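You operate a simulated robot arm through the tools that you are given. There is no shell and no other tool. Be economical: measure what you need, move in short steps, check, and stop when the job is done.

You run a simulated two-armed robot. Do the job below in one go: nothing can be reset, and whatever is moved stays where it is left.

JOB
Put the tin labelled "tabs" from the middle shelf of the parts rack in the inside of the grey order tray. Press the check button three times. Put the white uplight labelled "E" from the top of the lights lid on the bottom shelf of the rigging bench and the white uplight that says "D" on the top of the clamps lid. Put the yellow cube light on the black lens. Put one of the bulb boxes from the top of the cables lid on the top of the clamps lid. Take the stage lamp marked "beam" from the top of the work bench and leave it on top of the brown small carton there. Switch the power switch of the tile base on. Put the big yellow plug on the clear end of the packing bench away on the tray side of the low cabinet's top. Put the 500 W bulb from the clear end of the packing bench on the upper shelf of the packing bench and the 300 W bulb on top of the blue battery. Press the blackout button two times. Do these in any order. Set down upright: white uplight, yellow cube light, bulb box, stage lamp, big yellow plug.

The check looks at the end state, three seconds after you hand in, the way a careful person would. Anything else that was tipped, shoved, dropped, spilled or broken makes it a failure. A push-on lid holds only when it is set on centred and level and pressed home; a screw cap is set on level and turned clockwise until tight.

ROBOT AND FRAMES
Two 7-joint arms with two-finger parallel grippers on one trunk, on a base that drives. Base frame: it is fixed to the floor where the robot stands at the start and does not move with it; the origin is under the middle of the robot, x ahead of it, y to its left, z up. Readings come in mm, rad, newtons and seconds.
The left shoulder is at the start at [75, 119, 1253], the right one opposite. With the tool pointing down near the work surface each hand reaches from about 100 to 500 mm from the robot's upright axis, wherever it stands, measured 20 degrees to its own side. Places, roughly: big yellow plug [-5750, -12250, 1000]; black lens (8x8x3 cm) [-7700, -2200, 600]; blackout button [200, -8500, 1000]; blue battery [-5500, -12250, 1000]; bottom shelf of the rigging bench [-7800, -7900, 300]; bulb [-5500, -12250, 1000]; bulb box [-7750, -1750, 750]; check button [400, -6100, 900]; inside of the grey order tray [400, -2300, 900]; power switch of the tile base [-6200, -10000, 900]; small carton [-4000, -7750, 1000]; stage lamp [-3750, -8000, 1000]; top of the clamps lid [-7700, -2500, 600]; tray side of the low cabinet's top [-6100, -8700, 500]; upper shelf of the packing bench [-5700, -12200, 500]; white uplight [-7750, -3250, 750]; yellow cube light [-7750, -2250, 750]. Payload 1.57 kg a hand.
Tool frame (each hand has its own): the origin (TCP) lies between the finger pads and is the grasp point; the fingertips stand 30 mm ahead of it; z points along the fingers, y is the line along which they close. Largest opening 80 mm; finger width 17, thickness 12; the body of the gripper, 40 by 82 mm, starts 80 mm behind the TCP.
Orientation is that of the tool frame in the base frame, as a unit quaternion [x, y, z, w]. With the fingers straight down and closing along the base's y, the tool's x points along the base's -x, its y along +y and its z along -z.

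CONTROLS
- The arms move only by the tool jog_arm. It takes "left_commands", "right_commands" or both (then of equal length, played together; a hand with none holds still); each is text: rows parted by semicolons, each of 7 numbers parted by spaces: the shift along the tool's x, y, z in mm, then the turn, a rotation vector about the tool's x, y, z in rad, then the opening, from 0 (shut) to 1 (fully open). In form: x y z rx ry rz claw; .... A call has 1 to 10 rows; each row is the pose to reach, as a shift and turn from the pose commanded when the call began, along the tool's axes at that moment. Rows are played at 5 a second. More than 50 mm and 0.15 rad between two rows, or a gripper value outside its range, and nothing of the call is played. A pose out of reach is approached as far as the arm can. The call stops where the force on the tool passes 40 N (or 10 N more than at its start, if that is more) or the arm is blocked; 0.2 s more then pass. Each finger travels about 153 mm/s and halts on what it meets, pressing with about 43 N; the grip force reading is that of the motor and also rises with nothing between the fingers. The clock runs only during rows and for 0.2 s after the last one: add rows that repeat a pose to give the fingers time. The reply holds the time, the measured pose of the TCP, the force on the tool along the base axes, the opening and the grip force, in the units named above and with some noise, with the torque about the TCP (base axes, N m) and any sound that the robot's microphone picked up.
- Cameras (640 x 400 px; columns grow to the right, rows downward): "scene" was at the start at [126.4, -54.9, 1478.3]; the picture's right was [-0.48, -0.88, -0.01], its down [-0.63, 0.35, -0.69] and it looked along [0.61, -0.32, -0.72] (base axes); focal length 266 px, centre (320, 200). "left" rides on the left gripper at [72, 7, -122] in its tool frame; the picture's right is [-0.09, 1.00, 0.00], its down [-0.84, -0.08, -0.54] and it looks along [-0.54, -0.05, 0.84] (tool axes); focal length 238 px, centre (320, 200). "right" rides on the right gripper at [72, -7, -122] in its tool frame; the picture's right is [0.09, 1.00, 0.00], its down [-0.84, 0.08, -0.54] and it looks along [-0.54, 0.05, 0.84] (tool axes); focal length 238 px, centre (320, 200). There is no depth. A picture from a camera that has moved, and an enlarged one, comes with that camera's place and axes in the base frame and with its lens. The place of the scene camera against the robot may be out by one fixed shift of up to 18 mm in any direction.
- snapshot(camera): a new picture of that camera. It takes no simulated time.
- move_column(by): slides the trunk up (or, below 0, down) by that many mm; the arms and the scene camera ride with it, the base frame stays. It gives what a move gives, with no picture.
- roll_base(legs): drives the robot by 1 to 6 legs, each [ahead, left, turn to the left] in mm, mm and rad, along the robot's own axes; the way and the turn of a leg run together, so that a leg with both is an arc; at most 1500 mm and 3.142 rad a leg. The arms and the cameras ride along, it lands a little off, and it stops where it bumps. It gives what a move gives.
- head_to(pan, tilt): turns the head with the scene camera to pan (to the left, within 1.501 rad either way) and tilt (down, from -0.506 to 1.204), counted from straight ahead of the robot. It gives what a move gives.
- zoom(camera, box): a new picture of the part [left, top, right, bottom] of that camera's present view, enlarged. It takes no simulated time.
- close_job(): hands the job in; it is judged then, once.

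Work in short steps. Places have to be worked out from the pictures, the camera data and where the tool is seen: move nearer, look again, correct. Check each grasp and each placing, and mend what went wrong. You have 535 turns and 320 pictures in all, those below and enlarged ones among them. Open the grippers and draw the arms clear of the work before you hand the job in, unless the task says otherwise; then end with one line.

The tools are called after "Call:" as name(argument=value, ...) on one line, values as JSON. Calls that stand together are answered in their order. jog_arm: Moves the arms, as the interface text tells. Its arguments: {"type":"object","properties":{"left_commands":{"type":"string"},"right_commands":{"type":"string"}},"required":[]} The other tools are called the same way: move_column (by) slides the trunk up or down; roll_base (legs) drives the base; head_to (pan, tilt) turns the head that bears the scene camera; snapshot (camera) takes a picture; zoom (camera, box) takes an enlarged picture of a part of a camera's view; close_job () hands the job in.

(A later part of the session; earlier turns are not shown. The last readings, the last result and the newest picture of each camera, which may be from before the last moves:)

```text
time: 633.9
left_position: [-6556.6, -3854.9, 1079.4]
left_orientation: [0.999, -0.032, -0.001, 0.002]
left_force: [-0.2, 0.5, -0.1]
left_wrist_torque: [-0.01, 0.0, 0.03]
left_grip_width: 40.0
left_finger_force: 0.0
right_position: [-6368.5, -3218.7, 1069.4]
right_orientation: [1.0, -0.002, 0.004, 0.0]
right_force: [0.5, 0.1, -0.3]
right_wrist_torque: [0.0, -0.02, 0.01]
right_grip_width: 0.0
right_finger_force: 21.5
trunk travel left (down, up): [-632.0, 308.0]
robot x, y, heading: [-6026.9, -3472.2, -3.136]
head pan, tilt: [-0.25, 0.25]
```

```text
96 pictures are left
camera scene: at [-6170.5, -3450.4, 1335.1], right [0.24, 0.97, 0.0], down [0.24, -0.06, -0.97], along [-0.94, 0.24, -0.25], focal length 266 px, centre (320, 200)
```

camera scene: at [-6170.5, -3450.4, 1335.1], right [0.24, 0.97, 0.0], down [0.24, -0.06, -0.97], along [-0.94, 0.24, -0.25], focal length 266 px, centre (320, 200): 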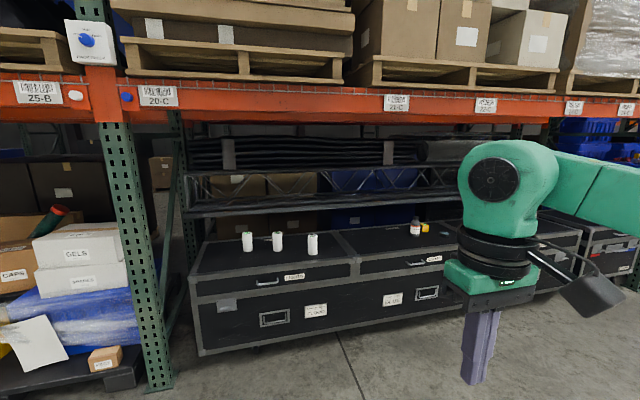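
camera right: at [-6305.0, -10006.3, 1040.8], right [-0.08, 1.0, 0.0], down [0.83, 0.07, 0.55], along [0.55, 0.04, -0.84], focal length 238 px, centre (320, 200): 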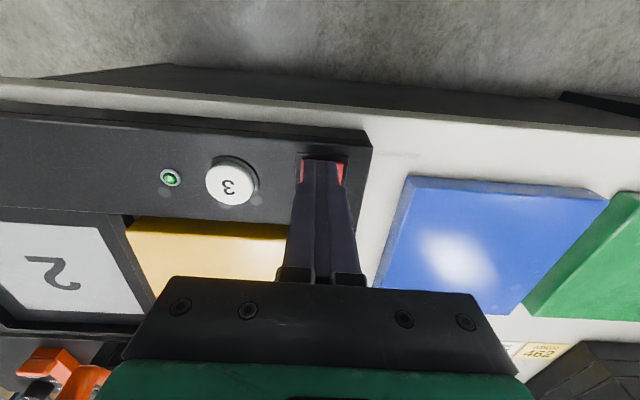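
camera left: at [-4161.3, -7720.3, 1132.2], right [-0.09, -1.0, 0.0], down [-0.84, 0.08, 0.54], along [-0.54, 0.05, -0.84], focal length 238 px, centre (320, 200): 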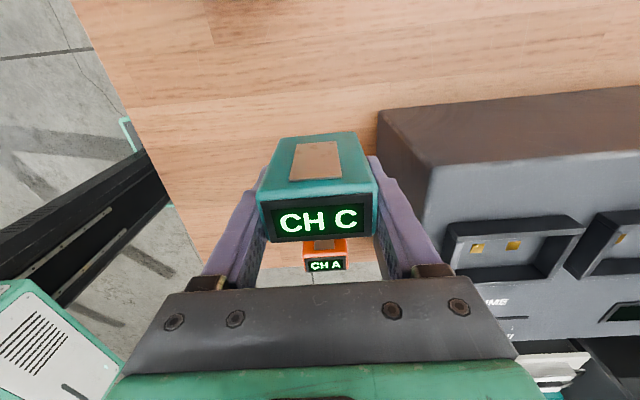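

Call:
zoom(camera="scene", box=[230, 215, 450, 330])

Call:
zoom(camera="scene", box=[235, 225, 330, 260])

```text
2.91 times, centred on (340, 272) of scene
camera zoom: at [-6170.5, -3450.4, 1335.1], right [0.24, 0.97, 0.0], down [0.24, -0.06, -0.97], along [-0.94, 0.24, -0.25], focal length 774 px, centre (262, -11)
```

zoom: 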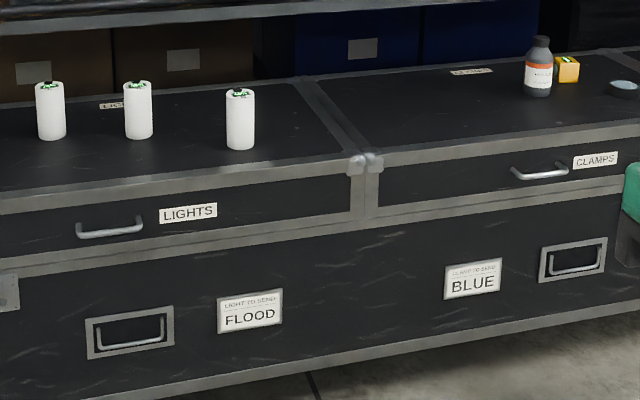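

```text
6.74 times, centred on (282, 242) of scene
camera zoom: at [-6170.5, -3450.4, 1335.1], right [0.24, 0.97, 0.0], down [0.24, -0.06, -0.97], along [-0.94, 0.24, -0.25], focal length 1791 px, centre (573, -86)
```

zoom: 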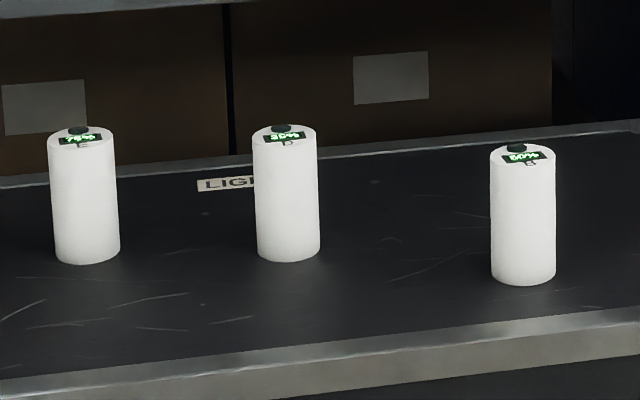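

The letters are on top of the uplights. I'll lower the trunk, bring the left hand in and move closer to read them from above.

Call:
jog_arm(left_commands="20 -45 0 0 0 0 0.8; 40 -90 0 0 0 0 0.8; 60 -135 0 0 0 0 0.8; 80 -180 0 0 0 0.03 1; 100 -220 0 0 0 0.06 1; 100 -220 0 0 0 0.06 1")

Call:
move_column(by=-240)

Call:
roll_base(legs=[[1080, -220, -0.005]])

Call:
snapshot(camera="left")

```text
time: 635.3
left_position: [-6443.9, -3640.9, 1078.5]
left_orientation: [0.998, -0.061, -0.001, 0.001]
left_force: [0.1, -0.9, 0.0]
left_wrist_torque: [0.0, 0.0, 0.0]
left_grip_width: 80.0
left_finger_force: 0.1
right_position: [-6368.1, -3219.9, 1070.2]
right_orientation: [1.0, -0.002, 0.004, -0.001]
right_force: [0.1, -0.4, 0.4]
right_wrist_torque: [0.0, 0.01, 0.0]
right_grip_width: 0.1
right_finger_force: 21.6
trunk travel left (down, up): [-632.0, 308.0]
robot x, y, heading: [-6029.4, -3471.8, -3.134]
head pan, tilt: [-0.25, 0.25]
```

```text
time: 637.8
left_position: [-6442.8, -3641.5, 839.6]
left_orientation: [0.998, -0.062, -0.002, 0.001]
left_force: [0.2, -0.6, -0.4]
left_wrist_torque: [0.0, 0.0, -0.03]
left_grip_width: 80.0
left_finger_force: 0.1
right_position: [-6369.8, -3219.8, 829.9]
right_orientation: [1.0, -0.003, 0.005, -0.001]
right_force: [0.1, -0.6, 0.7]
right_wrist_torque: [-0.06, -0.04, -0.01]
right_grip_width: 0.1
right_finger_force: 21.9
trunk travel left (down, up): [-392.0, 548.0]
robot x, y, heading: [-6029.3, -3473.9, -3.137]
head pan, tilt: [-0.25, 0.25]
```

```text
time: 643.5
left_position: [-7532.2, -3406.4, 839.1]
left_orientation: [0.997, -0.072, -0.002, 0.001]
left_force: [0.4, -0.7, 0.4]
left_wrist_torque: [0.0, 0.0, 0.01]
left_grip_width: 80.0
left_finger_force: 0.0
right_position: [-7448.2, -2987.9, 829.8]
right_orientation: [1.0, -0.013, 0.004, -0.001]
right_force: [-0.1, -0.4, -0.3]
right_wrist_torque: [0.02, 0.01, -0.03]
right_grip_width: 0.1
right_finger_force: 21.8
trunk travel left (down, up): [-392.0, 548.0]
robot x, y, heading: [-7112.2, -3246.6, 3.127]
head pan, tilt: [-0.25, 0.25]
```

```text
93 pictures are left
camera left: at [-7461.3, -3424.6, 961.3], right [-0.23, -0.97, 0.0], down [-0.82, 0.2, 0.54], along [-0.53, 0.13, -0.84], focal length 238 px, centre (320, 200)
```

left: 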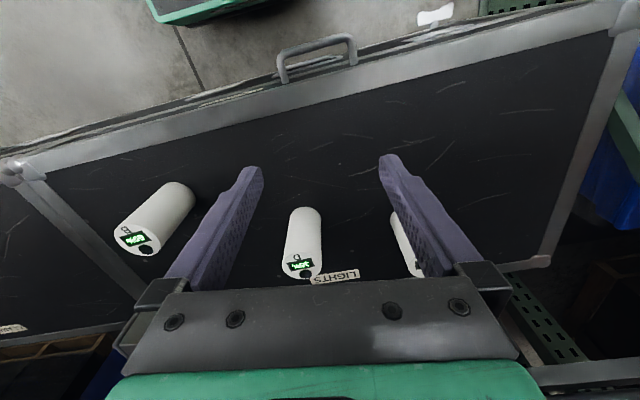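

Call:
zoom(camera="left", box=[270, 200, 440, 290])

```text
3.76 times, centred on (355, 245) of left
camera zoom: at [-7461.3, -3424.6, 961.3], right [-0.23, -0.97, 0.0], down [-0.82, 0.2, 0.54], along [-0.53, 0.13, -0.84], focal length 897 px, centre (188, 31)
```

zoom: 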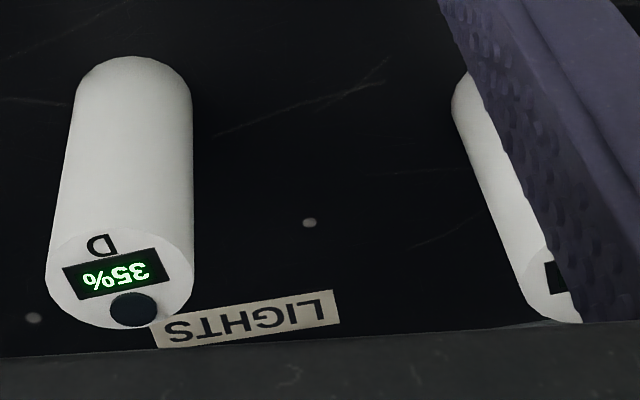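

The middle one is D and the north one is B, so the south one is E. I'll take D first: closer in, over it.

Call:
roll_base(legs=[[108, 0, 0.014]])

Call:
jog_arm(left_commands="-20 -25 0 0 0 0 1; -45 -50 0 0 0 0 1; -66 -63 0 0 0 0 1; -66 -63 0 0 0 0 1")

Call:
snapshot(camera="left")

```text
time: 644.6
left_position: [-7637.0, -3411.6, 838.5]
left_orientation: [0.998, -0.064, 0.0, 0.001]
left_force: [-0.1, 0.6, 0.0]
left_wrist_torque: [0.01, -0.04, -0.02]
left_grip_width: 80.3
left_finger_force: 0.1
right_position: [-7560.1, -2991.5, 828.8]
right_orientation: [1.0, -0.005, 0.005, -0.001]
right_force: [-0.3, 0.3, 0.1]
right_wrist_torque: [0.06, 0.01, 0.02]
right_grip_width: 0.1
right_finger_force: 21.1
trunk travel left (down, up): [-392.0, 548.0]
robot x, y, heading: [-7226.0, -3246.9, 3.139]
head pan, tilt: [-0.25, 0.25]
```

```text
time: 645.6
left_position: [-7695.1, -3340.6, 839.4]
left_orientation: [0.998, -0.065, -0.001, 0.001]
left_force: [0.1, 0.1, 0.0]
left_wrist_torque: [0.01, 0.02, -0.01]
left_grip_width: 80.1
left_finger_force: 0.1
right_position: [-7560.2, -2992.0, 830.2]
right_orientation: [1.0, -0.006, 0.005, -0.001]
right_force: [-0.3, 0.8, 0.3]
right_wrist_torque: [-0.03, 0.02, -0.02]
right_grip_width: 0.1
right_finger_force: 21.8
trunk travel left (down, up): [-392.0, 548.0]
robot x, y, heading: [-7223.1, -3244.8, 3.144]
head pan, tilt: [-0.25, 0.25]
```

```text
91 pictures are left
camera left: at [-7624.2, -3357.3, 961.8], right [-0.22, -0.98, 0.0], down [-0.82, 0.18, 0.54], along [-0.53, 0.12, -0.84], focal length 238 px, centre (320, 200)
```

left: 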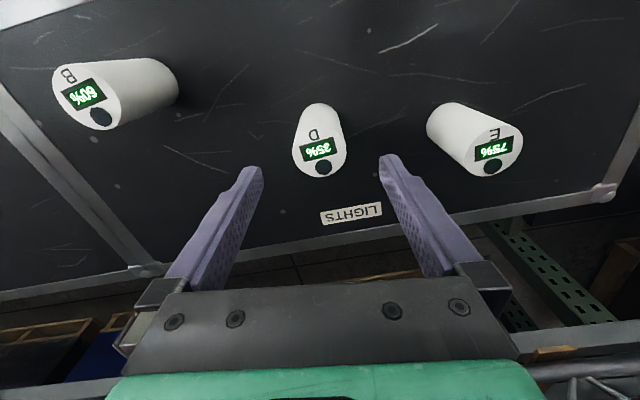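

Call:
jog_arm(left_commands="-14 -2 0 0 0 0 1; -14 -2 45 0 0 0 1; -14 -2 90 0 0 0 1; -14 -2 130 0 0 0 1; -14 -2 155 0 0 0 1; -14 -2 155 0 0 0 0.8; -14 -2 155 0 0 0 0.6; -14 -2 155 0 0 0 0.6; -14 -2 155 0 0 0 0.6")

Call:
snapshot(camera="left")

```text
time: 647.6
left_position: [-7707.1, -3337.0, 682.9]
left_orientation: [0.998, -0.064, -0.002, 0.0]
left_force: [-0.1, 2.0, 0.4]
left_wrist_torque: [0.2, 0.04, -0.05]
left_grip_width: 56.4
left_finger_force: 42.8
right_position: [-7559.2, -2991.4, 829.3]
right_orientation: [1.0, -0.006, 0.004, -0.002]
right_force: [-0.5, 0.5, 0.3]
right_wrist_torque: [-0.01, -0.02, 0.0]
right_grip_width: 0.0
right_finger_force: 21.2
trunk travel left (down, up): [-392.0, 548.0]
robot x, y, heading: [-7223.4, -3248.0, 3.14]
head pan, tilt: [-0.25, 0.25]
```

```text
90 pictures are left
camera left: at [-7637.3, -3353.8, 805.4], right [-0.22, -0.98, 0.0], down [-0.82, 0.19, 0.54], along [-0.53, 0.12, -0.84], focal length 238 px, centre (320, 200)
```

left: 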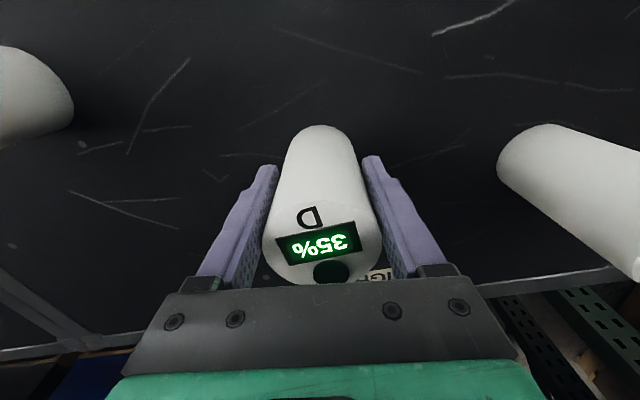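

D is gripped. I'll lift it and strafe north to the clamps lid.

Call:
jog_arm(left_commands="0 0 -45 0 0 0 0.6; 0 0 -90 0 0 0 0.6; 0 0 -130 0 0 0 0.6; 0 0 -155 0 0 0 0.6")

Call:
roll_base(legs=[[-60, 0, 0], [0, -560, 0]])

Call:
head_to(pan=-0.2, tilt=0.6)

Call:
snapshot(camera="scene")

```text
time: 648.6
left_position: [-7707.6, -3336.2, 840.1]
left_orientation: [0.998, -0.066, -0.001, 0.001]
left_force: [-0.1, 0.4, -6.0]
left_wrist_torque: [-0.06, -0.04, 0.0]
left_grip_width: 56.6
left_finger_force: 43.1
right_position: [-7560.0, -2991.4, 828.5]
right_orientation: [1.0, -0.006, 0.004, -0.001]
right_force: [-0.3, -0.5, -0.4]
right_wrist_torque: [-0.02, 0.0, -0.03]
right_grip_width: 0.1
right_finger_force: 21.5
trunk travel left (down, up): [-392.0, 548.0]
robot x, y, heading: [-7222.5, -3246.5, 3.141]
head pan, tilt: [-0.25, 0.25]
```

```text
time: 652.4
left_position: [-7647.6, -2779.5, 839.7]
left_orientation: [0.998, -0.064, -0.002, 0.001]
left_force: [-0.2, 0.4, -5.2]
left_wrist_torque: [-0.01, -0.04, -0.01]
left_grip_width: 56.6
left_finger_force: 43.6
right_position: [-7499.6, -2433.6, 829.3]
right_orientation: [1.0, -0.005, 0.005, 0.0]
right_force: [0.1, 0.1, 0.6]
right_wrist_torque: [0.02, -0.02, -0.01]
right_grip_width: 0.0
right_finger_force: 21.2
trunk travel left (down, up): [-392.0, 548.0]
robot x, y, heading: [-7159.9, -2693.5, -3.141]
head pan, tilt: [-0.25, 0.25]
```

```text
time: 653.2
left_position: [-7647.8, -2779.8, 838.4]
left_orientation: [0.998, -0.065, -0.001, 0.001]
left_force: [-0.8, 0.5, -4.5]
left_wrist_torque: [0.01, -0.03, -0.01]
left_grip_width: 56.9
left_finger_force: 43.1
right_position: [-7501.1, -2434.8, 830.1]
right_orientation: [1.0, -0.006, 0.005, -0.001]
right_force: [-0.1, -0.4, 0.1]
right_wrist_torque: [-0.01, 0.0, -0.01]
right_grip_width: 0.0
right_finger_force: 21.5
trunk travel left (down, up): [-392.0, 548.0]
robot x, y, heading: [-7163.4, -2691.4, -3.137]
head pan, tilt: [-0.201, 0.6]
```

```text
89 pictures are left
camera scene: at [-7300.3, -2671.9, 1062.9], right [0.2, 0.98, 0.0], down [0.55, -0.11, -0.83], along [-0.81, 0.16, -0.56], focal length 266 px, centre (320, 200)
```

scene: 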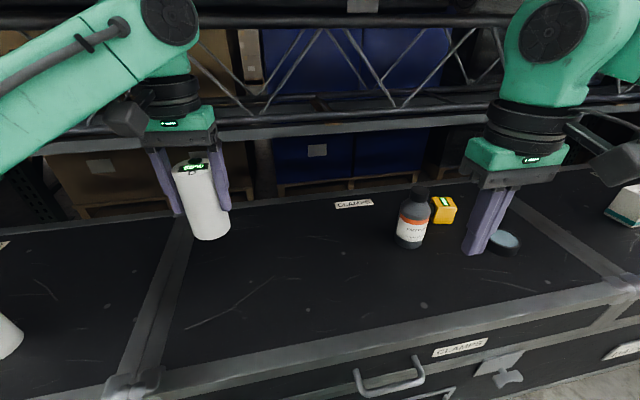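

Below D is free lid area well inside the border. I'll lower it.

Call:
jog_arm(left_commands="0 0 45 0 0 0 0.6; 0 0 90 0 0 0 0.6; 0 0 130 0 0 0 0.6; 0 0 146 0 0 0 0.6; 0 0 152 0 0 0 0.6; 0 0 156 0 0 0 0.6; 0 0 159 0 0 0 0.6")

```text
time: 654.8
left_position: [-7648.8, -2780.7, 684.9]
left_orientation: [0.998, -0.064, -0.005, 0.0]
left_force: [-2.3, -1.7, 10.9]
left_wrist_torque: [-0.02, -0.16, -0.03]
left_grip_width: 56.7
left_finger_force: 43.0
right_position: [-7499.6, -2434.7, 829.7]
right_orientation: [1.0, -0.005, 0.004, -0.001]
right_force: [-0.5, -0.7, 0.7]
right_wrist_torque: [-0.01, 0.0, -0.02]
right_grip_width: 0.0
right_finger_force: 21.5
trunk travel left (down, up): [-392.0, 548.0]
robot x, y, heading: [-7162.2, -2689.7, -3.141]
head pan, tilt: [-0.201, 0.6]
```

Contact at the expected height. Release and rise.

Call:
jog_arm(left_commands="0 0 -2 0 0 0 0.8; 0 0 -2 0 0 0 1; 0 0 -2 0 0 0 1; 0 0 -2 0 0 0 1; 0 0 -45 0 0 0 1; 0 0 -90 0 0 0 1; 0 0 -130 0 0 0 1; 0 0 -160 0 0 0 1")

Call:
snapshot(camera="scene")

```text
time: 656.6
left_position: [-7645.6, -2778.4, 841.2]
left_orientation: [0.998, -0.064, -0.002, 0.002]
left_force: [-0.1, 0.4, 0.1]
left_wrist_torque: [-0.02, -0.01, -0.01]
left_grip_width: 80.1
left_finger_force: 0.0
right_position: [-7500.1, -2434.6, 829.5]
right_orientation: [1.0, -0.006, 0.004, -0.001]
right_force: [0.0, -0.8, 0.1]
right_wrist_torque: [0.04, 0.02, 0.0]
right_grip_width: 0.1
right_finger_force: 21.2
trunk travel left (down, up): [-392.0, 548.0]
robot x, y, heading: [-7158.5, -2692.6, -3.14]
head pan, tilt: [-0.201, 0.6]
```

```text
88 pictures are left
camera scene: at [-7299.1, -2671.5, 1062.9], right [0.2, 0.98, 0.0], down [0.55, -0.11, -0.83], along [-0.81, 0.16, -0.56], focal length 266 px, centre (320, 200)
```

scene: 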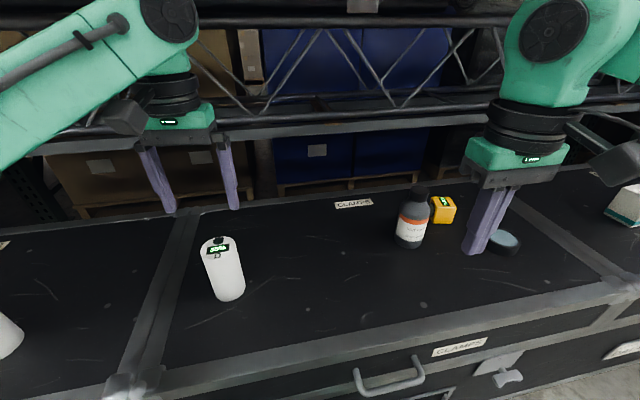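

D is upright on the clamps lid. Next is the yellow cube, with the right hand.

Call:
roll_base(legs=[[73, -215, 0]])

Call:
jog_arm(right_commands="-40 10 0 0 0 0 1; -80 20 0 0 0 0 1; -120 30 0 0 0 0 1; -150 38 0 0 0 0 1; -150 38 0 0 0 0 1")

Call:
snapshot(camera="right")

```text
time: 658.4
left_position: [-7720.1, -2562.3, 840.5]
left_orientation: [0.998, -0.064, -0.001, 0.001]
left_force: [0.4, 0.4, 0.0]
left_wrist_torque: [0.0, 0.0, 0.01]
left_grip_width: 79.9
left_finger_force: 0.0
right_position: [-7572.7, -2216.6, 828.8]
right_orientation: [1.0, -0.005, 0.004, -0.001]
right_force: [-0.2, -0.5, -0.1]
right_wrist_torque: [0.0, -0.02, 0.01]
right_grip_width: 0.1
right_finger_force: 21.2
trunk travel left (down, up): [-392.0, 548.0]
robot x, y, heading: [-7240.8, -2468.9, 3.139]
head pan, tilt: [-0.201, 0.6]
```

```text
time: 659.6
left_position: [-7718.7, -2563.2, 840.8]
left_orientation: [0.998, -0.064, -0.001, 0.001]
left_force: [-0.2, -0.5, 0.4]
left_wrist_torque: [0.01, 0.01, 0.02]
left_grip_width: 80.0
left_finger_force: 0.1
right_position: [-7721.0, -2253.5, 827.5]
right_orientation: [1.0, -0.005, 0.005, -0.001]
right_force: [0.0, 0.8, 0.7]
right_wrist_torque: [-0.02, 0.02, -0.02]
right_grip_width: 80.0
right_finger_force: 0.0
trunk travel left (down, up): [-392.0, 548.0]
robot x, y, heading: [-7231.7, -2476.6, 3.143]
head pan, tilt: [-0.201, 0.6]
```

```text
87 pictures are left
camera right: at [-7650.6, -2247.0, 951.8], right [0.08, -1.0, 0.0], down [-0.84, -0.07, 0.54], along [-0.53, -0.04, -0.84], focal length 238 px, centre (320, 200)
```

right: 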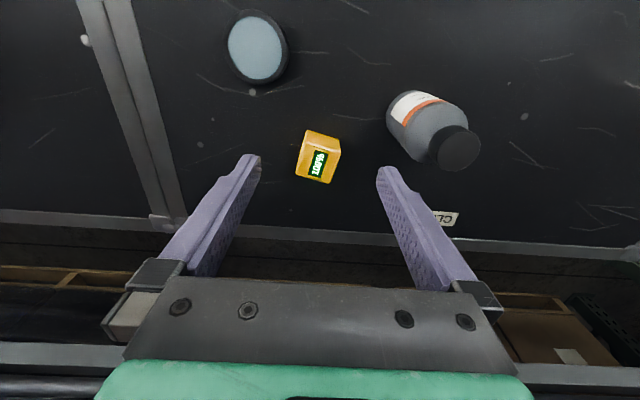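

Call:
jog_arm(right_commands="0 0 40 0 0 0 0.9; -20 1 75 0 0 0 0.9; -40 2 100 0 0 0 0.9; -58 3 110 0 0 0 0.9; -58 3 110 0 0 0 0.9")

Call:
snapshot(camera="right")

```text
time: 660.8
left_position: [-7719.3, -2562.2, 840.2]
left_orientation: [0.998, -0.065, -0.002, 0.001]
left_force: [-0.4, 0.1, 0.0]
left_wrist_torque: [-0.02, 0.01, 0.02]
left_grip_width: 79.8
left_finger_force: 0.0
right_position: [-7780.7, -2255.7, 717.8]
right_orientation: [1.0, -0.004, 0.003, -0.001]
right_force: [0.6, 0.5, 0.4]
right_wrist_torque: [0.04, -0.02, -0.01]
right_grip_width: 72.0
right_finger_force: 0.0
trunk travel left (down, up): [-392.0, 548.0]
robot x, y, heading: [-7233.9, -2475.9, 3.142]
head pan, tilt: [-0.201, 0.6]
```

```text
86 pictures are left
camera right: at [-7708.6, -2248.9, 841.1], right [0.08, -1.0, 0.0], down [-0.84, -0.07, 0.54], along [-0.53, -0.04, -0.84], focal length 238 px, centre (320, 200)
```

right: 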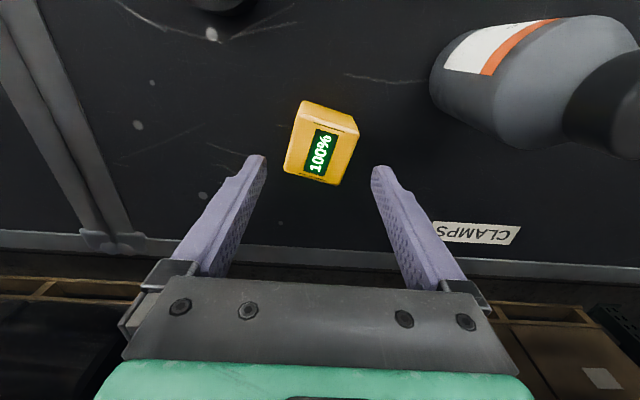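

Call:
jog_arm(right_commands="1 -1 25 0 0 0.1 0.9; 1 -1 50 0 0 0.17 0.9; 1 -1 67 0 0 0.17 0.9; 1 -1 67 0 0 0.17 0.6; 1 -1 67 0 0 0.17 0.4; 1 -1 67 0 0 0.17 0.4; 1 -1 67 0 0 0.17 0.4; 1 -1 30 0 0 0.17 0.4; 1 -1 -15 0 0 0.17 0.4; 1 -1 -60 0 0 0.17 0.4")

Call:
snapshot(camera="right")

```text
time: 663.0
left_position: [-7718.8, -2562.7, 840.7]
left_orientation: [0.998, -0.064, -0.001, 0.001]
left_force: [0.3, -0.3, 0.4]
left_wrist_torque: [0.03, 0.01, -0.02]
left_grip_width: 80.0
left_finger_force: 0.1
right_position: [-7766.4, -2256.8, 770.3]
right_orientation: [0.996, -0.091, 0.004, -0.001]
right_force: [-0.6, 0.0, -2.4]
right_wrist_torque: [0.01, 0.01, 0.02]
right_grip_width: 50.0
right_finger_force: 43.0
right hand out of reach, approached as far as the arm can: row 10
trunk travel left (down, up): [-392.0, 548.0]
robot x, y, heading: [-7233.5, -2474.5, 3.14]
head pan, tilt: [-0.201, 0.6]
```

```text
85 pictures are left
camera right: at [-7695.7, -2263.3, 893.3], right [-0.09, -1.0, 0.0], down [-0.84, 0.07, 0.54], along [-0.53, 0.05, -0.84], focal length 238 px, centre (320, 200)
```

right: 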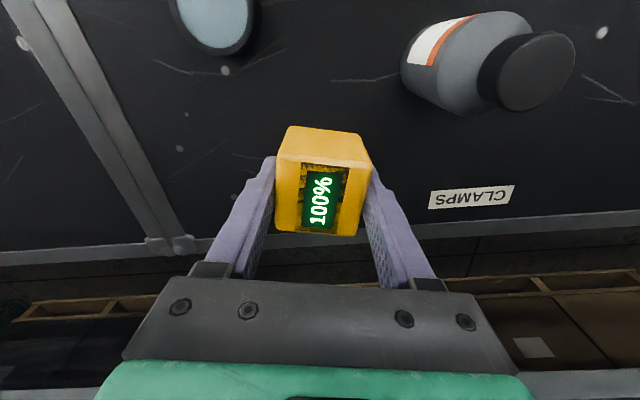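

The cube is held. Moving it over the black lens.

Call:
jog_arm(right_commands="31 -32 0 0 0 0 0.4; 62 -65 0 0 0 0 0.4; 85 -90 0 0 0 0 0.4; 85 -90 0 0 0 0 0.4")

Call:
snapshot(camera="right")

Call:
zoom(camera="scene", box=[380, 120, 540, 300])

```text
time: 664.0
left_position: [-7720.7, -2561.9, 839.7]
left_orientation: [0.998, -0.064, -0.002, 0.0]
left_force: [0.2, -0.4, 0.2]
left_wrist_torque: [0.01, -0.02, -0.01]
left_grip_width: 80.0
left_finger_force: 0.2
right_position: [-7668.6, -2183.7, 769.6]
right_orientation: [0.996, -0.09, 0.004, -0.001]
right_force: [-1.3, -0.5, -3.2]
right_wrist_torque: [-0.02, -0.01, 0.0]
right_grip_width: 50.1
right_finger_force: 43.1
trunk travel left (down, up): [-392.0, 548.0]
robot x, y, heading: [-7235.7, -2475.5, -3.144]
head pan, tilt: [-0.201, 0.6]
```

```text
84 pictures are left
camera right: at [-7595.6, -2189.7, 893.0], right [-0.09, -1.0, 0.0], down [-0.84, 0.07, 0.53], along [-0.53, 0.05, -0.85], focal length 238 px, centre (320, 200)
```

right: 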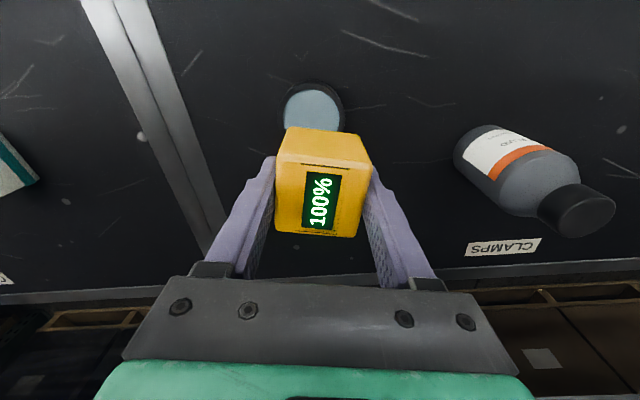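

```text
2.22 times, centred on (460, 210) of scene
camera zoom: at [-7372.9, -2455.3, 1062.8], right [0.2, 0.98, 0.0], down [0.55, -0.11, -0.82], along [-0.81, 0.16, -0.57], focal length 591 px, centre (9, 178)
```

zoom: 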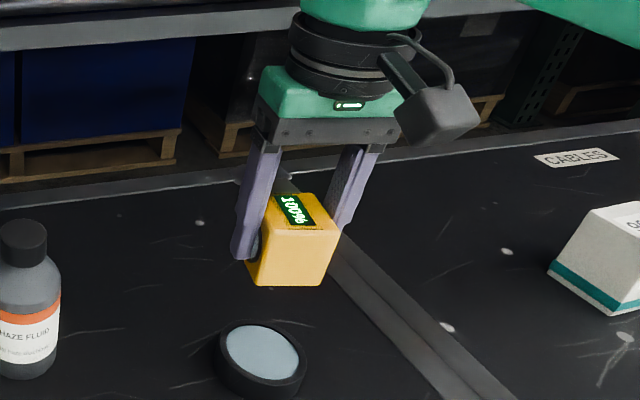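

Call:
jog_arm(right_commands="19 -9 0 0 0 0 0.4; 19 -9 40 0 0 0 0.4; 19 -9 70 0 0 0 0.4; 19 -9 70 0 0 0 0.4")

Call:
snapshot(camera="right")

Call:
zoom(camera="scene", box=[380, 160, 540, 340])

```text
time: 665.0
left_position: [-7719.7, -2564.3, 838.9]
left_orientation: [0.998, -0.064, -0.002, 0.001]
left_force: [-0.7, -0.5, 0.1]
left_wrist_torque: [-0.05, -0.01, 0.0]
left_grip_width: 79.9
left_finger_force: 0.0
right_position: [-7646.2, -2178.2, 700.0]
right_orientation: [0.996, -0.09, 0.005, -0.002]
right_force: [0.2, 0.0, -2.8]
right_wrist_torque: [0.0, 0.01, -0.01]
right_grip_width: 49.6
right_finger_force: 42.8
trunk travel left (down, up): [-392.0, 548.0]
robot x, y, heading: [-7236.3, -2477.6, 3.145]
head pan, tilt: [-0.201, 0.6]
```

```text
82 pictures are left
camera right: at [-7574.6, -2183.8, 823.3], right [-0.09, -1.0, 0.0], down [-0.84, 0.07, 0.54], along [-0.53, 0.05, -0.84], focal length 238 px, centre (320, 200)
```

right: 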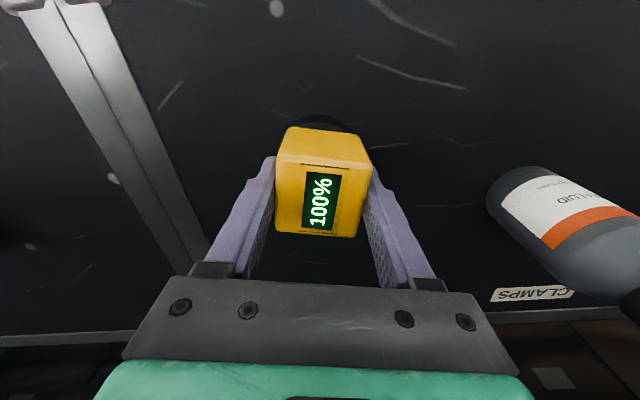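

```text
2.22 times, centred on (460, 250) of scene
camera zoom: at [-7372.4, -2455.0, 1062.9], right [0.2, 0.98, 0.0], down [0.55, -0.11, -0.82], along [-0.81, 0.16, -0.57], focal length 591 px, centre (9, 89)
```

zoom: 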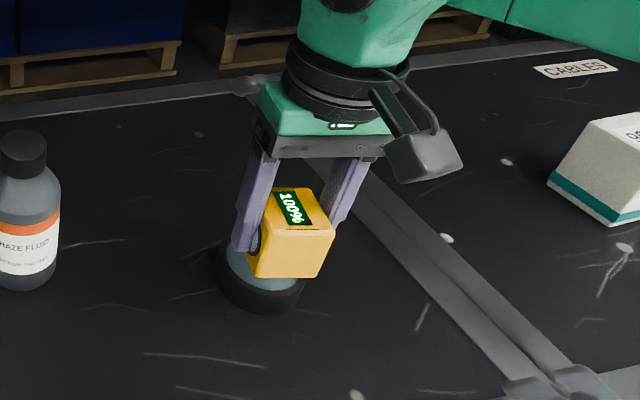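

Call:
jog_arm(right_commands="-5 5 6 0 0 0 0.4; -5 5 12 0 0 0 0.4; -5 5 16 0 0 0 0.4; -5 5 19 0 0 0 0.4; -5 5 22 0 0 0 0.4")

Call:
zoom(camera="scene", box=[400, 200, 500, 280])

```text
time: 666.2
left_position: [-7720.6, -2561.3, 840.9]
left_orientation: [0.998, -0.064, -0.002, 0.0]
left_force: [-0.9, -0.1, 0.5]
left_wrist_torque: [-0.03, 0.01, 0.0]
left_grip_width: 79.7
left_finger_force: 0.0
right_position: [-7652.2, -2182.2, 678.5]
right_orientation: [0.996, -0.09, 0.004, -0.001]
right_force: [-0.3, 0.4, -1.4]
right_wrist_torque: [-0.02, 0.0, 0.0]
right_grip_width: 49.7
right_finger_force: 42.8
trunk travel left (down, up): [-392.0, 548.0]
robot x, y, heading: [-7234.6, -2472.3, 3.138]
head pan, tilt: [-0.201, 0.6]
```

```text
5.00 times, centred on (450, 240) of scene
camera zoom: at [-7372.4, -2454.9, 1062.8], right [0.2, 0.98, 0.0], down [0.55, -0.11, -0.82], along [-0.81, 0.16, -0.57], focal length 1330 px, centre (-330, 0)
```

zoom: 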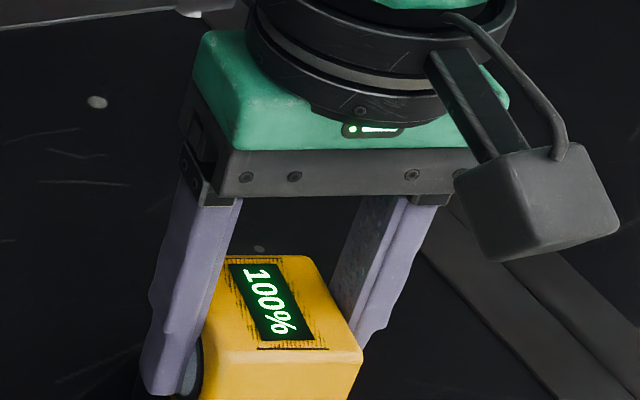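

No contact yet at 678. I'll continue down in small steps.

Call:
jog_arm(right_commands="0 0 3 0 0 0 0.4; 0 0 6 0 0 0 0.4; 0 0 9 0 0 0 0.4; 0 0 12 0 0 0 0.4")

Call:
zoom(camera="scene", box=[400, 220, 500, 320])

```text
time: 667.2
left_position: [-7717.3, -2564.3, 843.4]
left_orientation: [0.998, -0.064, -0.003, 0.0]
left_force: [0.8, 0.6, 0.4]
left_wrist_torque: [-0.02, 0.0, 0.0]
left_grip_width: 79.9
left_finger_force: 0.1
right_position: [-7650.9, -2183.8, 672.2]
right_orientation: [0.996, -0.089, -0.001, -0.002]
right_force: [-2.9, 3.4, 38.3]
right_wrist_torque: [0.04, 0.08, 0.2]
right_grip_width: 49.4
right_finger_force: 43.3
trunk travel left (down, up): [-392.0, 548.0]
robot x, y, heading: [-7234.9, -2476.2, 3.143]
head pan, tilt: [-0.201, 0.6]
```

```text
4.00 times, centred on (450, 270) of scene
camera zoom: at [-7368.4, -2457.5, 1063.9], right [0.2, 0.98, 0.0], down [0.55, -0.11, -0.83], along [-0.81, 0.17, -0.56], focal length 1064 px, centre (-200, -80)
```

zoom: 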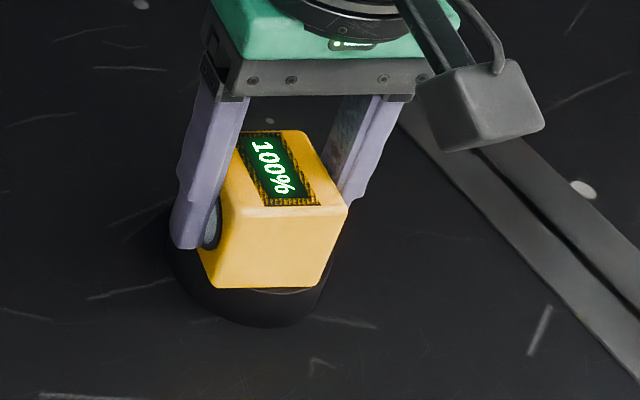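

Seated on the lens and centred. Ease, release and rise.

Call:
jog_arm(right_commands="0 0 -3 0 0 0 0.6; 0 0 -3 0 0 0 0.75; 0 0 -3 0 0 0 0.9; 0 0 -3 0 0 0 0.9; 0 0 -35 0 0 0 0.9; 0 0 -75 0 0 0 0.9; 0 0 -115 0 0 0 0.9; 0 0 -140 0 0 0 0.9")

Call:
snapshot(camera="right")

```text
time: 669.0
left_position: [-7720.0, -2563.8, 840.9]
left_orientation: [0.998, -0.064, -0.002, 0.0]
left_force: [-0.4, 0.2, -0.6]
left_wrist_torque: [-0.03, -0.02, -0.02]
left_grip_width: 79.8
left_finger_force: 0.0
right_position: [-7654.0, -2180.8, 807.8]
right_orientation: [0.996, -0.09, 0.004, -0.001]
right_force: [-0.1, 0.5, -0.5]
right_wrist_torque: [-0.02, -0.01, 0.04]
right_grip_width: 71.9
right_finger_force: 0.1
trunk travel left (down, up): [-392.0, 548.0]
robot x, y, heading: [-7233.6, -2473.5, 3.144]
head pan, tilt: [-0.201, 0.6]
```

```text
78 pictures are left
camera right: at [-7581.8, -2187.7, 930.3], right [-0.09, -1.0, 0.0], down [-0.84, 0.07, 0.53], along [-0.53, 0.05, -0.84], focal length 238 px, centre (320, 200)
```

right: 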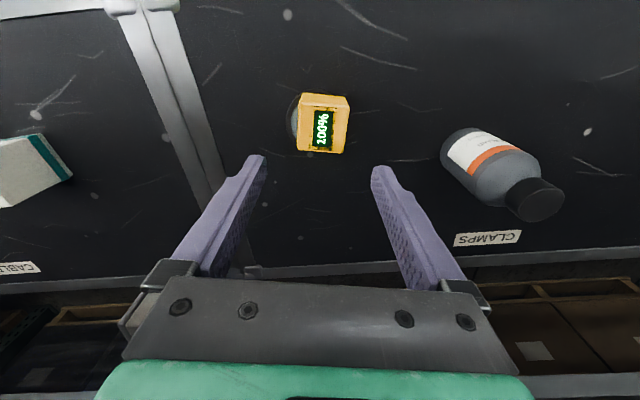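

The cube sits on the lens. Now the bulb boxes to the north.

Call:
roll_base(legs=[[0, -250, 0]])

Call:
head_to(pan=-0.5, tilt=0.45)

Call:
snapshot(camera="scene")

```text
time: 670.8
left_position: [-7718.7, -2312.9, 839.6]
left_orientation: [0.998, -0.066, -0.002, 0.001]
left_force: [-0.1, -1.2, -0.5]
left_wrist_torque: [0.02, -0.02, -0.01]
left_grip_width: 79.7
left_finger_force: 0.2
right_position: [-7653.6, -1932.7, 806.3]
right_orientation: [0.996, -0.091, 0.004, 0.0]
right_force: [-0.3, 0.3, -0.2]
right_wrist_torque: [-0.01, 0.04, -0.02]
right_grip_width: 71.9
right_finger_force: 0.1
trunk travel left (down, up): [-392.0, 548.0]
robot x, y, heading: [-7235.4, -2227.5, 3.136]
head pan, tilt: [-0.201, 0.6]
```

```text
time: 671.6
left_position: [-7718.7, -2314.1, 840.4]
left_orientation: [0.998, -0.066, -0.002, 0.001]
left_force: [0.0, -0.5, 0.4]
left_wrist_torque: [0.0, 0.0, -0.02]
left_grip_width: 80.2
left_finger_force: 0.0
right_position: [-7653.9, -1932.4, 806.3]
right_orientation: [0.996, -0.091, 0.004, -0.001]
right_force: [0.0, -0.5, 0.0]
right_wrist_torque: [0.0, 0.04, -0.01]
right_grip_width: 72.2
right_finger_force: 0.0
trunk travel left (down, up): [-392.0, 548.0]
robot x, y, heading: [-7232.7, -2224.9, 3.138]
head pan, tilt: [-0.499, 0.45]
```

```text
77 pictures are left
camera scene: at [-7365.9, -2180.2, 1076.4], right [0.48, 0.88, 0.0], down [0.38, -0.21, -0.9], along [-0.79, 0.43, -0.44], focal length 266 px, centre (320, 200)
```

scene: 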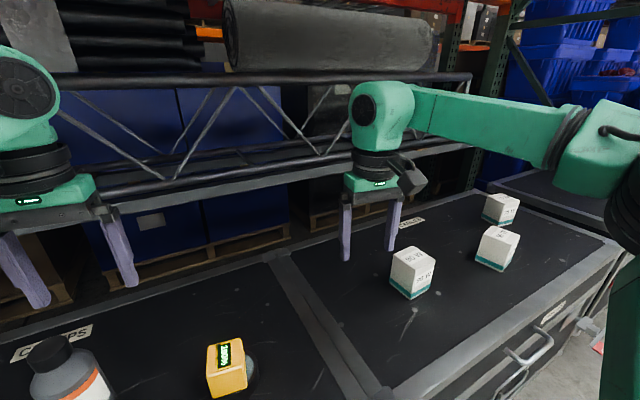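

Call:
roll_base(legs=[[0, -120, 0]])

Call:
snapshot(camera="right")

```text
time: 672.8
left_position: [-7719.1, -2192.7, 840.2]
left_orientation: [0.998, -0.065, -0.002, 0.001]
left_force: [0.1, -0.2, 0.5]
left_wrist_torque: [0.0, -0.03, -0.01]
left_grip_width: 80.0
left_finger_force: 0.2
right_position: [-7652.6, -1811.7, 806.0]
right_orientation: [0.996, -0.091, 0.005, 0.0]
right_force: [-0.3, 0.9, -0.5]
right_wrist_torque: [-0.04, 0.03, 0.0]
right_grip_width: 72.0
right_finger_force: 0.0
trunk travel left (down, up): [-392.0, 548.0]
robot x, y, heading: [-7234.3, -2106.3, 3.144]
head pan, tilt: [-0.499, 0.45]
```

```text
76 pictures are left
camera right: at [-7581.3, -1818.1, 929.5], right [-0.09, -1.0, 0.0], down [-0.84, 0.07, 0.54], along [-0.53, 0.05, -0.84], focal length 238 px, centre (320, 200)
```

right: 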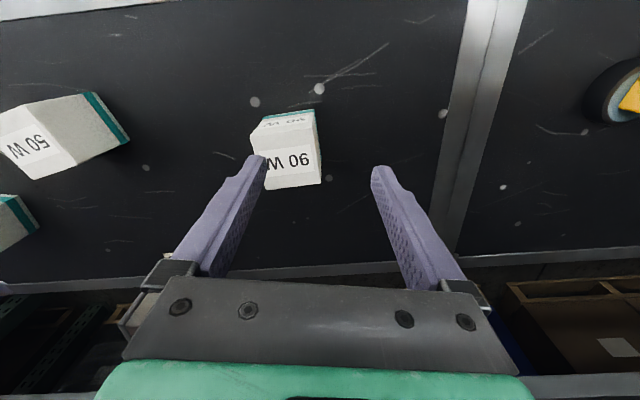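

Call:
jog_arm(right_commands="-17 -17 15 0 0 -0.08 1; -35 -34 35 0 0 -0.15 1; -35 -34 45 0 0 -0.15 1; -35 -34 45 0 0 -0.15 1")

Call:
snapshot(camera="right")

```text
time: 673.8
left_position: [-7719.7, -2193.4, 840.1]
left_orientation: [0.998, -0.064, -0.001, 0.0]
left_force: [0.9, 1.2, -0.6]
left_wrist_torque: [-0.01, 0.0, 0.0]
left_grip_width: 79.8
left_finger_force: 0.1
right_position: [-7682.6, -1772.5, 759.9]
right_orientation: [1.0, -0.015, 0.005, 0.0]
right_force: [0.5, 0.1, 0.7]
right_wrist_torque: [0.02, 0.02, 0.02]
right_grip_width: 80.1
right_finger_force: 0.1
trunk travel left (down, up): [-392.0, 548.0]
robot x, y, heading: [-7236.3, -2103.3, 3.136]
head pan, tilt: [-0.499, 0.45]
```

```text
75 pictures are left
camera right: at [-7609.1, -1767.9, 884.8], right [0.06, -1.0, 0.0], down [-0.84, -0.05, 0.53], along [-0.53, -0.03, -0.85], focal length 238 px, centre (320, 200)
```

right: 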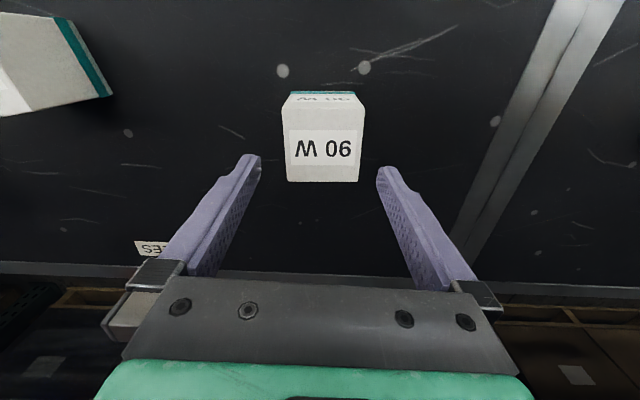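

The box is about 72 mm wide, a close fit. I'll centre precisely and descend carefully.

Call:
jog_arm(right_commands="-3.4 3.3 0 0 0 0 1; -3.4 3.3 30 0 0 0 1; -3.4 3.3 52 0 0 0 1; -3.4 3.3 64 0 0 0 1; -3.4 3.3 76 0 0 0 1")

Call:
snapshot(camera="right")

```text
time: 675.0
left_position: [-7718.5, -2194.7, 840.1]
left_orientation: [0.998, -0.064, -0.001, 0.0]
left_force: [0.1, 0.3, -0.3]
left_wrist_torque: [-0.02, 0.0, -0.01]
left_grip_width: 80.0
left_finger_force: 0.0
right_position: [-7683.9, -1776.0, 684.2]
right_orientation: [1.0, -0.016, 0.003, -0.001]
right_force: [1.1, 0.4, 0.1]
right_wrist_torque: [0.01, 0.01, -0.02]
right_grip_width: 80.0
right_finger_force: 0.1
trunk travel left (down, up): [-392.0, 548.0]
robot x, y, heading: [-7234.2, -2104.5, 3.138]
head pan, tilt: [-0.499, 0.45]
```

```text
74 pictures are left
camera right: at [-7611.7, -1772.0, 808.2], right [0.06, -1.0, 0.0], down [-0.84, -0.05, 0.54], along [-0.53, -0.03, -0.84], focal length 238 px, centre (320, 200)
```

right: 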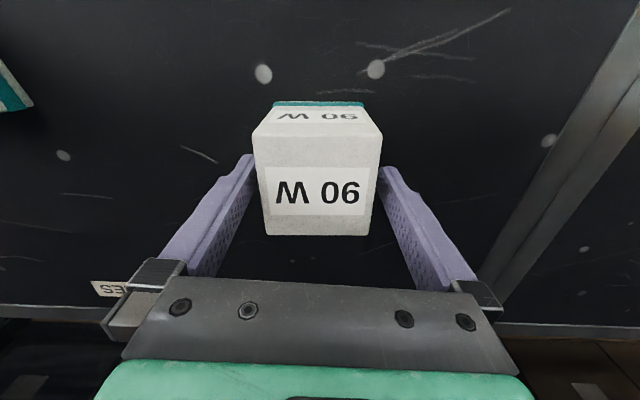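

Call:
jog_arm(right_commands="0 0 15 0 0 0 1; 0 0 28 0 0 0 1; 0 0 28 0 0 0 0.85; 0 0 28 0 0 0 0.7; 0 0 28 0 0 0 0.7; 0 0 28 0 0 0 0.7; 0 0 -15 0 0 0 0.7; 0 0 -60 0 0 0 0.7; 0 0 -90 0 0 0 0.7")

Call:
snapshot(camera="right")

```text
time: 677.0
left_position: [-7719.4, -2193.8, 839.8]
left_orientation: [0.998, -0.065, -0.002, 0.001]
left_force: [-0.1, 0.3, 0.7]
left_wrist_torque: [0.01, -0.02, 0.02]
left_grip_width: 80.1
left_finger_force: 0.2
right_position: [-7684.6, -1775.9, 776.3]
right_orientation: [1.0, -0.016, 0.003, -0.002]
right_force: [0.3, -0.3, -0.9]
right_wrist_torque: [0.0, 0.02, 0.0]
right_grip_width: 65.1
right_finger_force: 42.7
trunk travel left (down, up): [-392.0, 548.0]
robot x, y, heading: [-7232.8, -2107.0, 3.143]
head pan, tilt: [-0.499, 0.45]
```

```text
73 pictures are left
camera right: at [-7612.9, -1771.7, 899.3], right [0.06, -1.0, 0.0], down [-0.84, -0.05, 0.53], along [-0.53, -0.03, -0.84], focal length 238 px, centre (320, 200)
```

right: 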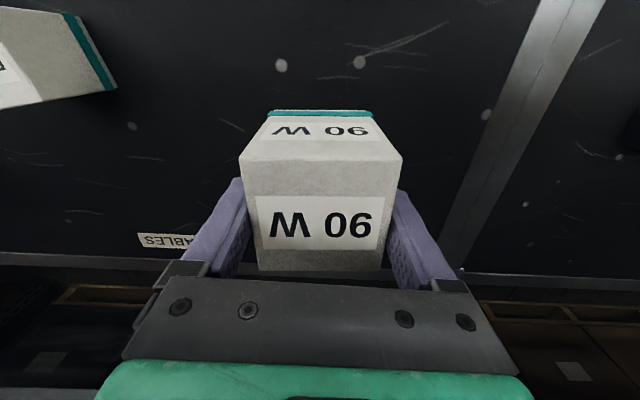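

The 90 W box is held. I'll back off 90 mm to pass clear of the bottle and strafe south to the free middle of the clamps lid.

Call:
roll_base(legs=[[-90, 0, 0], [0, 790, 0]])

Call:
head_to(pan=-0.3, tilt=0.6)

Call:
snapshot(camera="scene")

```text
time: 682.0
left_position: [-7626.9, -2987.2, 841.1]
left_orientation: [0.998, -0.061, -0.003, 0.001]
left_force: [0.7, -0.5, 0.2]
left_wrist_torque: [0.0, 0.01, 0.01]
left_grip_width: 79.9
left_finger_force: 0.0
right_position: [-7594.5, -2568.7, 775.5]
right_orientation: [1.0, -0.012, 0.006, -0.001]
right_force: [-0.7, 0.4, -1.1]
right_wrist_torque: [-0.03, 0.01, 0.0]
right_grip_width: 64.8
right_finger_force: 43.2
trunk travel left (down, up): [-392.0, 548.0]
robot x, y, heading: [-7141.9, -2894.2, -3.139]
head pan, tilt: [-0.499, 0.45]
```

```text
time: 682.7
left_position: [-7627.8, -2986.5, 841.2]
left_orientation: [0.998, -0.062, -0.001, 0.0]
left_force: [1.1, 0.3, 0.5]
left_wrist_torque: [-0.03, 0.01, 0.02]
left_grip_width: 79.8
left_finger_force: 0.1
right_position: [-7595.4, -2569.1, 775.5]
right_orientation: [1.0, -0.013, 0.004, 0.0]
right_force: [0.0, 0.0, -1.4]
right_wrist_torque: [-0.02, -0.02, -0.02]
right_grip_width: 64.8
right_finger_force: 43.9
trunk travel left (down, up): [-392.0, 548.0]
robot x, y, heading: [-7141.5, -2896.9, -3.141]
head pan, tilt: [-0.3, 0.6]
```

```text
72 pictures are left
camera scene: at [-7278.1, -2868.5, 1062.9], right [0.29, 0.96, 0.0], down [0.54, -0.17, -0.83], along [-0.79, 0.24, -0.56], focal length 266 px, centre (320, 200)
```

scene: 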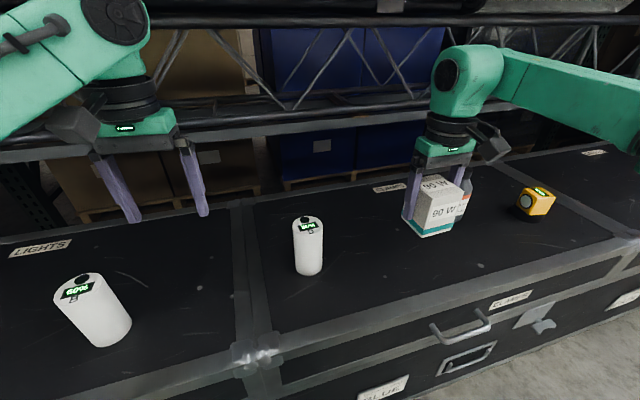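

The area below is clear, between D and the bottle. Lowering the box.

Call:
jog_arm(right_commands="-15 0 40 0 0 0 0.7; -25 0 80 0 0 0 0.7; -25 0 108 0 0 0 0.7; -25 0 115 0 0 0 0.7; -25 0 119 0 0 0 0.7; -25 0 122 0 0 0 0.7")

```text
time: 684.1
left_position: [-7625.2, -2986.6, 842.3]
left_orientation: [0.998, -0.062, -0.003, 0.0]
left_force: [-0.4, -0.4, 0.2]
left_wrist_torque: [-0.01, 0.0, 0.0]
left_grip_width: 79.9
left_finger_force: 0.1
right_position: [-7619.3, -2567.5, 656.7]
right_orientation: [1.0, -0.013, 0.0, -0.002]
right_force: [-2.7, 9.4, 23.8]
right_wrist_torque: [-0.07, -0.76, 0.29]
right_grip_width: 64.7
right_finger_force: 43.1
trunk travel left (down, up): [-392.0, 548.0]
robot x, y, heading: [-7141.7, -2892.8, -3.138]
head pan, tilt: [-0.3, 0.6]
```

Call:
jog_arm(right_commands="0 0 -2 0 0 0 0.85; 0 0 -2 0 0 0 1; 0 0 -2 0 0 0 1; 0 0 -2 0 0 0 1; 0 0 -40 0 0 0 1; 0 0 -85 0 0 0 1; 0 0 -125 0 0 0 1; 0 0 -160 0 0 0 1")

Call:
zoom(camera="scene", box=[220, 130, 620, 330])

```text
time: 685.9
left_position: [-7626.3, -2987.0, 842.1]
left_orientation: [0.998, -0.063, -0.002, -0.001]
left_force: [-0.4, -0.5, 0.4]
left_wrist_torque: [0.02, -0.01, -0.01]
left_grip_width: 80.3
left_finger_force: 0.0
right_position: [-7617.6, -2570.2, 811.2]
right_orientation: [1.0, -0.014, 0.004, -0.003]
right_force: [0.0, 0.2, 0.9]
right_wrist_torque: [0.01, 0.02, 0.0]
right_grip_width: 80.0
right_finger_force: 0.0
right hand out of reach, approached as far as the arm can: row 8
trunk travel left (down, up): [-392.0, 548.0]
robot x, y, heading: [-7141.0, -2893.5, -3.137]
head pan, tilt: [-0.3, 0.6]
```

```text
1.60 times, centred on (420, 230) of scene
camera zoom: at [-7277.7, -2869.1, 1062.9], right [0.29, 0.96, 0.0], down [0.54, -0.16, -0.83], along [-0.79, 0.24, -0.56], focal length 425 px, centre (160, 152)
```

zoom: 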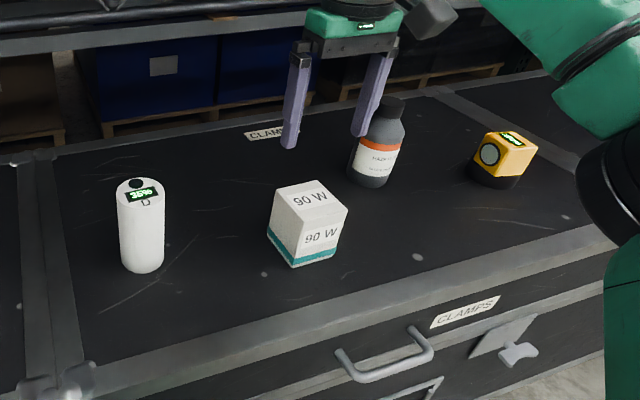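

All good on the clamps lid. Finally uplight E at (−7746, −3509). I'll strafe south, keeping the left elbow well short of the rack post, and reach over with the left hand.

Call:
roll_base(legs=[[0, 325, 0], [92, 0, 0]])

Call:
jog_arm(left_commands="0 45 0 0 0 0.04 1; 0 90 0 0 0 0.08 1; 0 135 0 0 0 0.12 1; 0 175 0 0 0 0.12 1; 0 175 0 0 0 0.12 1")

Call:
snapshot(camera="left")

```text
time: 688.8
left_position: [-7719.9, -3310.5, 841.3]
left_orientation: [0.998, -0.062, -0.002, 0.0]
left_force: [-0.9, 0.4, -0.1]
left_wrist_torque: [0.01, -0.03, 0.01]
left_grip_width: 79.9
left_finger_force: 0.0
right_position: [-7709.5, -2895.5, 811.2]
right_orientation: [1.0, -0.014, 0.003, -0.002]
right_force: [-0.5, 0.9, -0.3]
right_wrist_torque: [0.0, 0.0, -0.02]
right_grip_width: 80.1
right_finger_force: 0.0
trunk travel left (down, up): [-392.0, 548.0]
robot x, y, heading: [-7232.7, -3219.8, -3.137]
head pan, tilt: [-0.3, 0.6]
```

```text
time: 690.0
left_position: [-7740.5, -3483.7, 841.3]
left_orientation: [0.993, -0.122, -0.002, 0.0]
left_force: [0.4, 0.2, -0.1]
left_wrist_torque: [-0.01, 0.01, -0.01]
left_grip_width: 80.1
left_finger_force: 0.1
right_position: [-7709.1, -2895.3, 811.3]
right_orientation: [1.0, -0.015, 0.004, -0.001]
right_force: [-0.4, 0.2, 0.0]
right_wrist_torque: [0.0, -0.01, 0.0]
right_grip_width: 79.8
right_finger_force: 0.1
trunk travel left (down, up): [-392.0, 548.0]
robot x, y, heading: [-7235.0, -3224.9, -3.143]
head pan, tilt: [-0.3, 0.6]
```

```text
70 pictures are left
camera left: at [-7672.0, -3509.2, 963.8], right [-0.33, -0.94, 0.0], down [-0.79, 0.28, 0.54], along [-0.51, 0.18, -0.84], focal length 238 px, centre (320, 200)
```

left: 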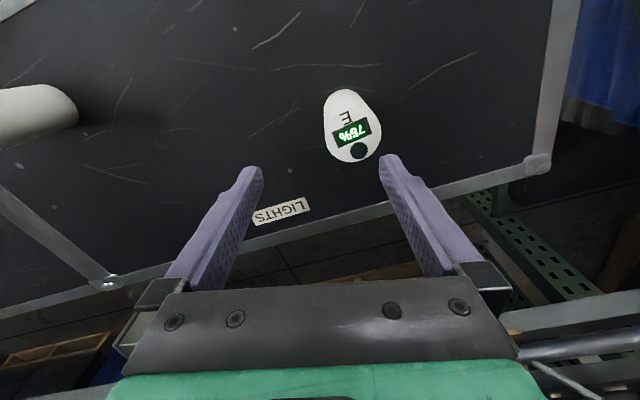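

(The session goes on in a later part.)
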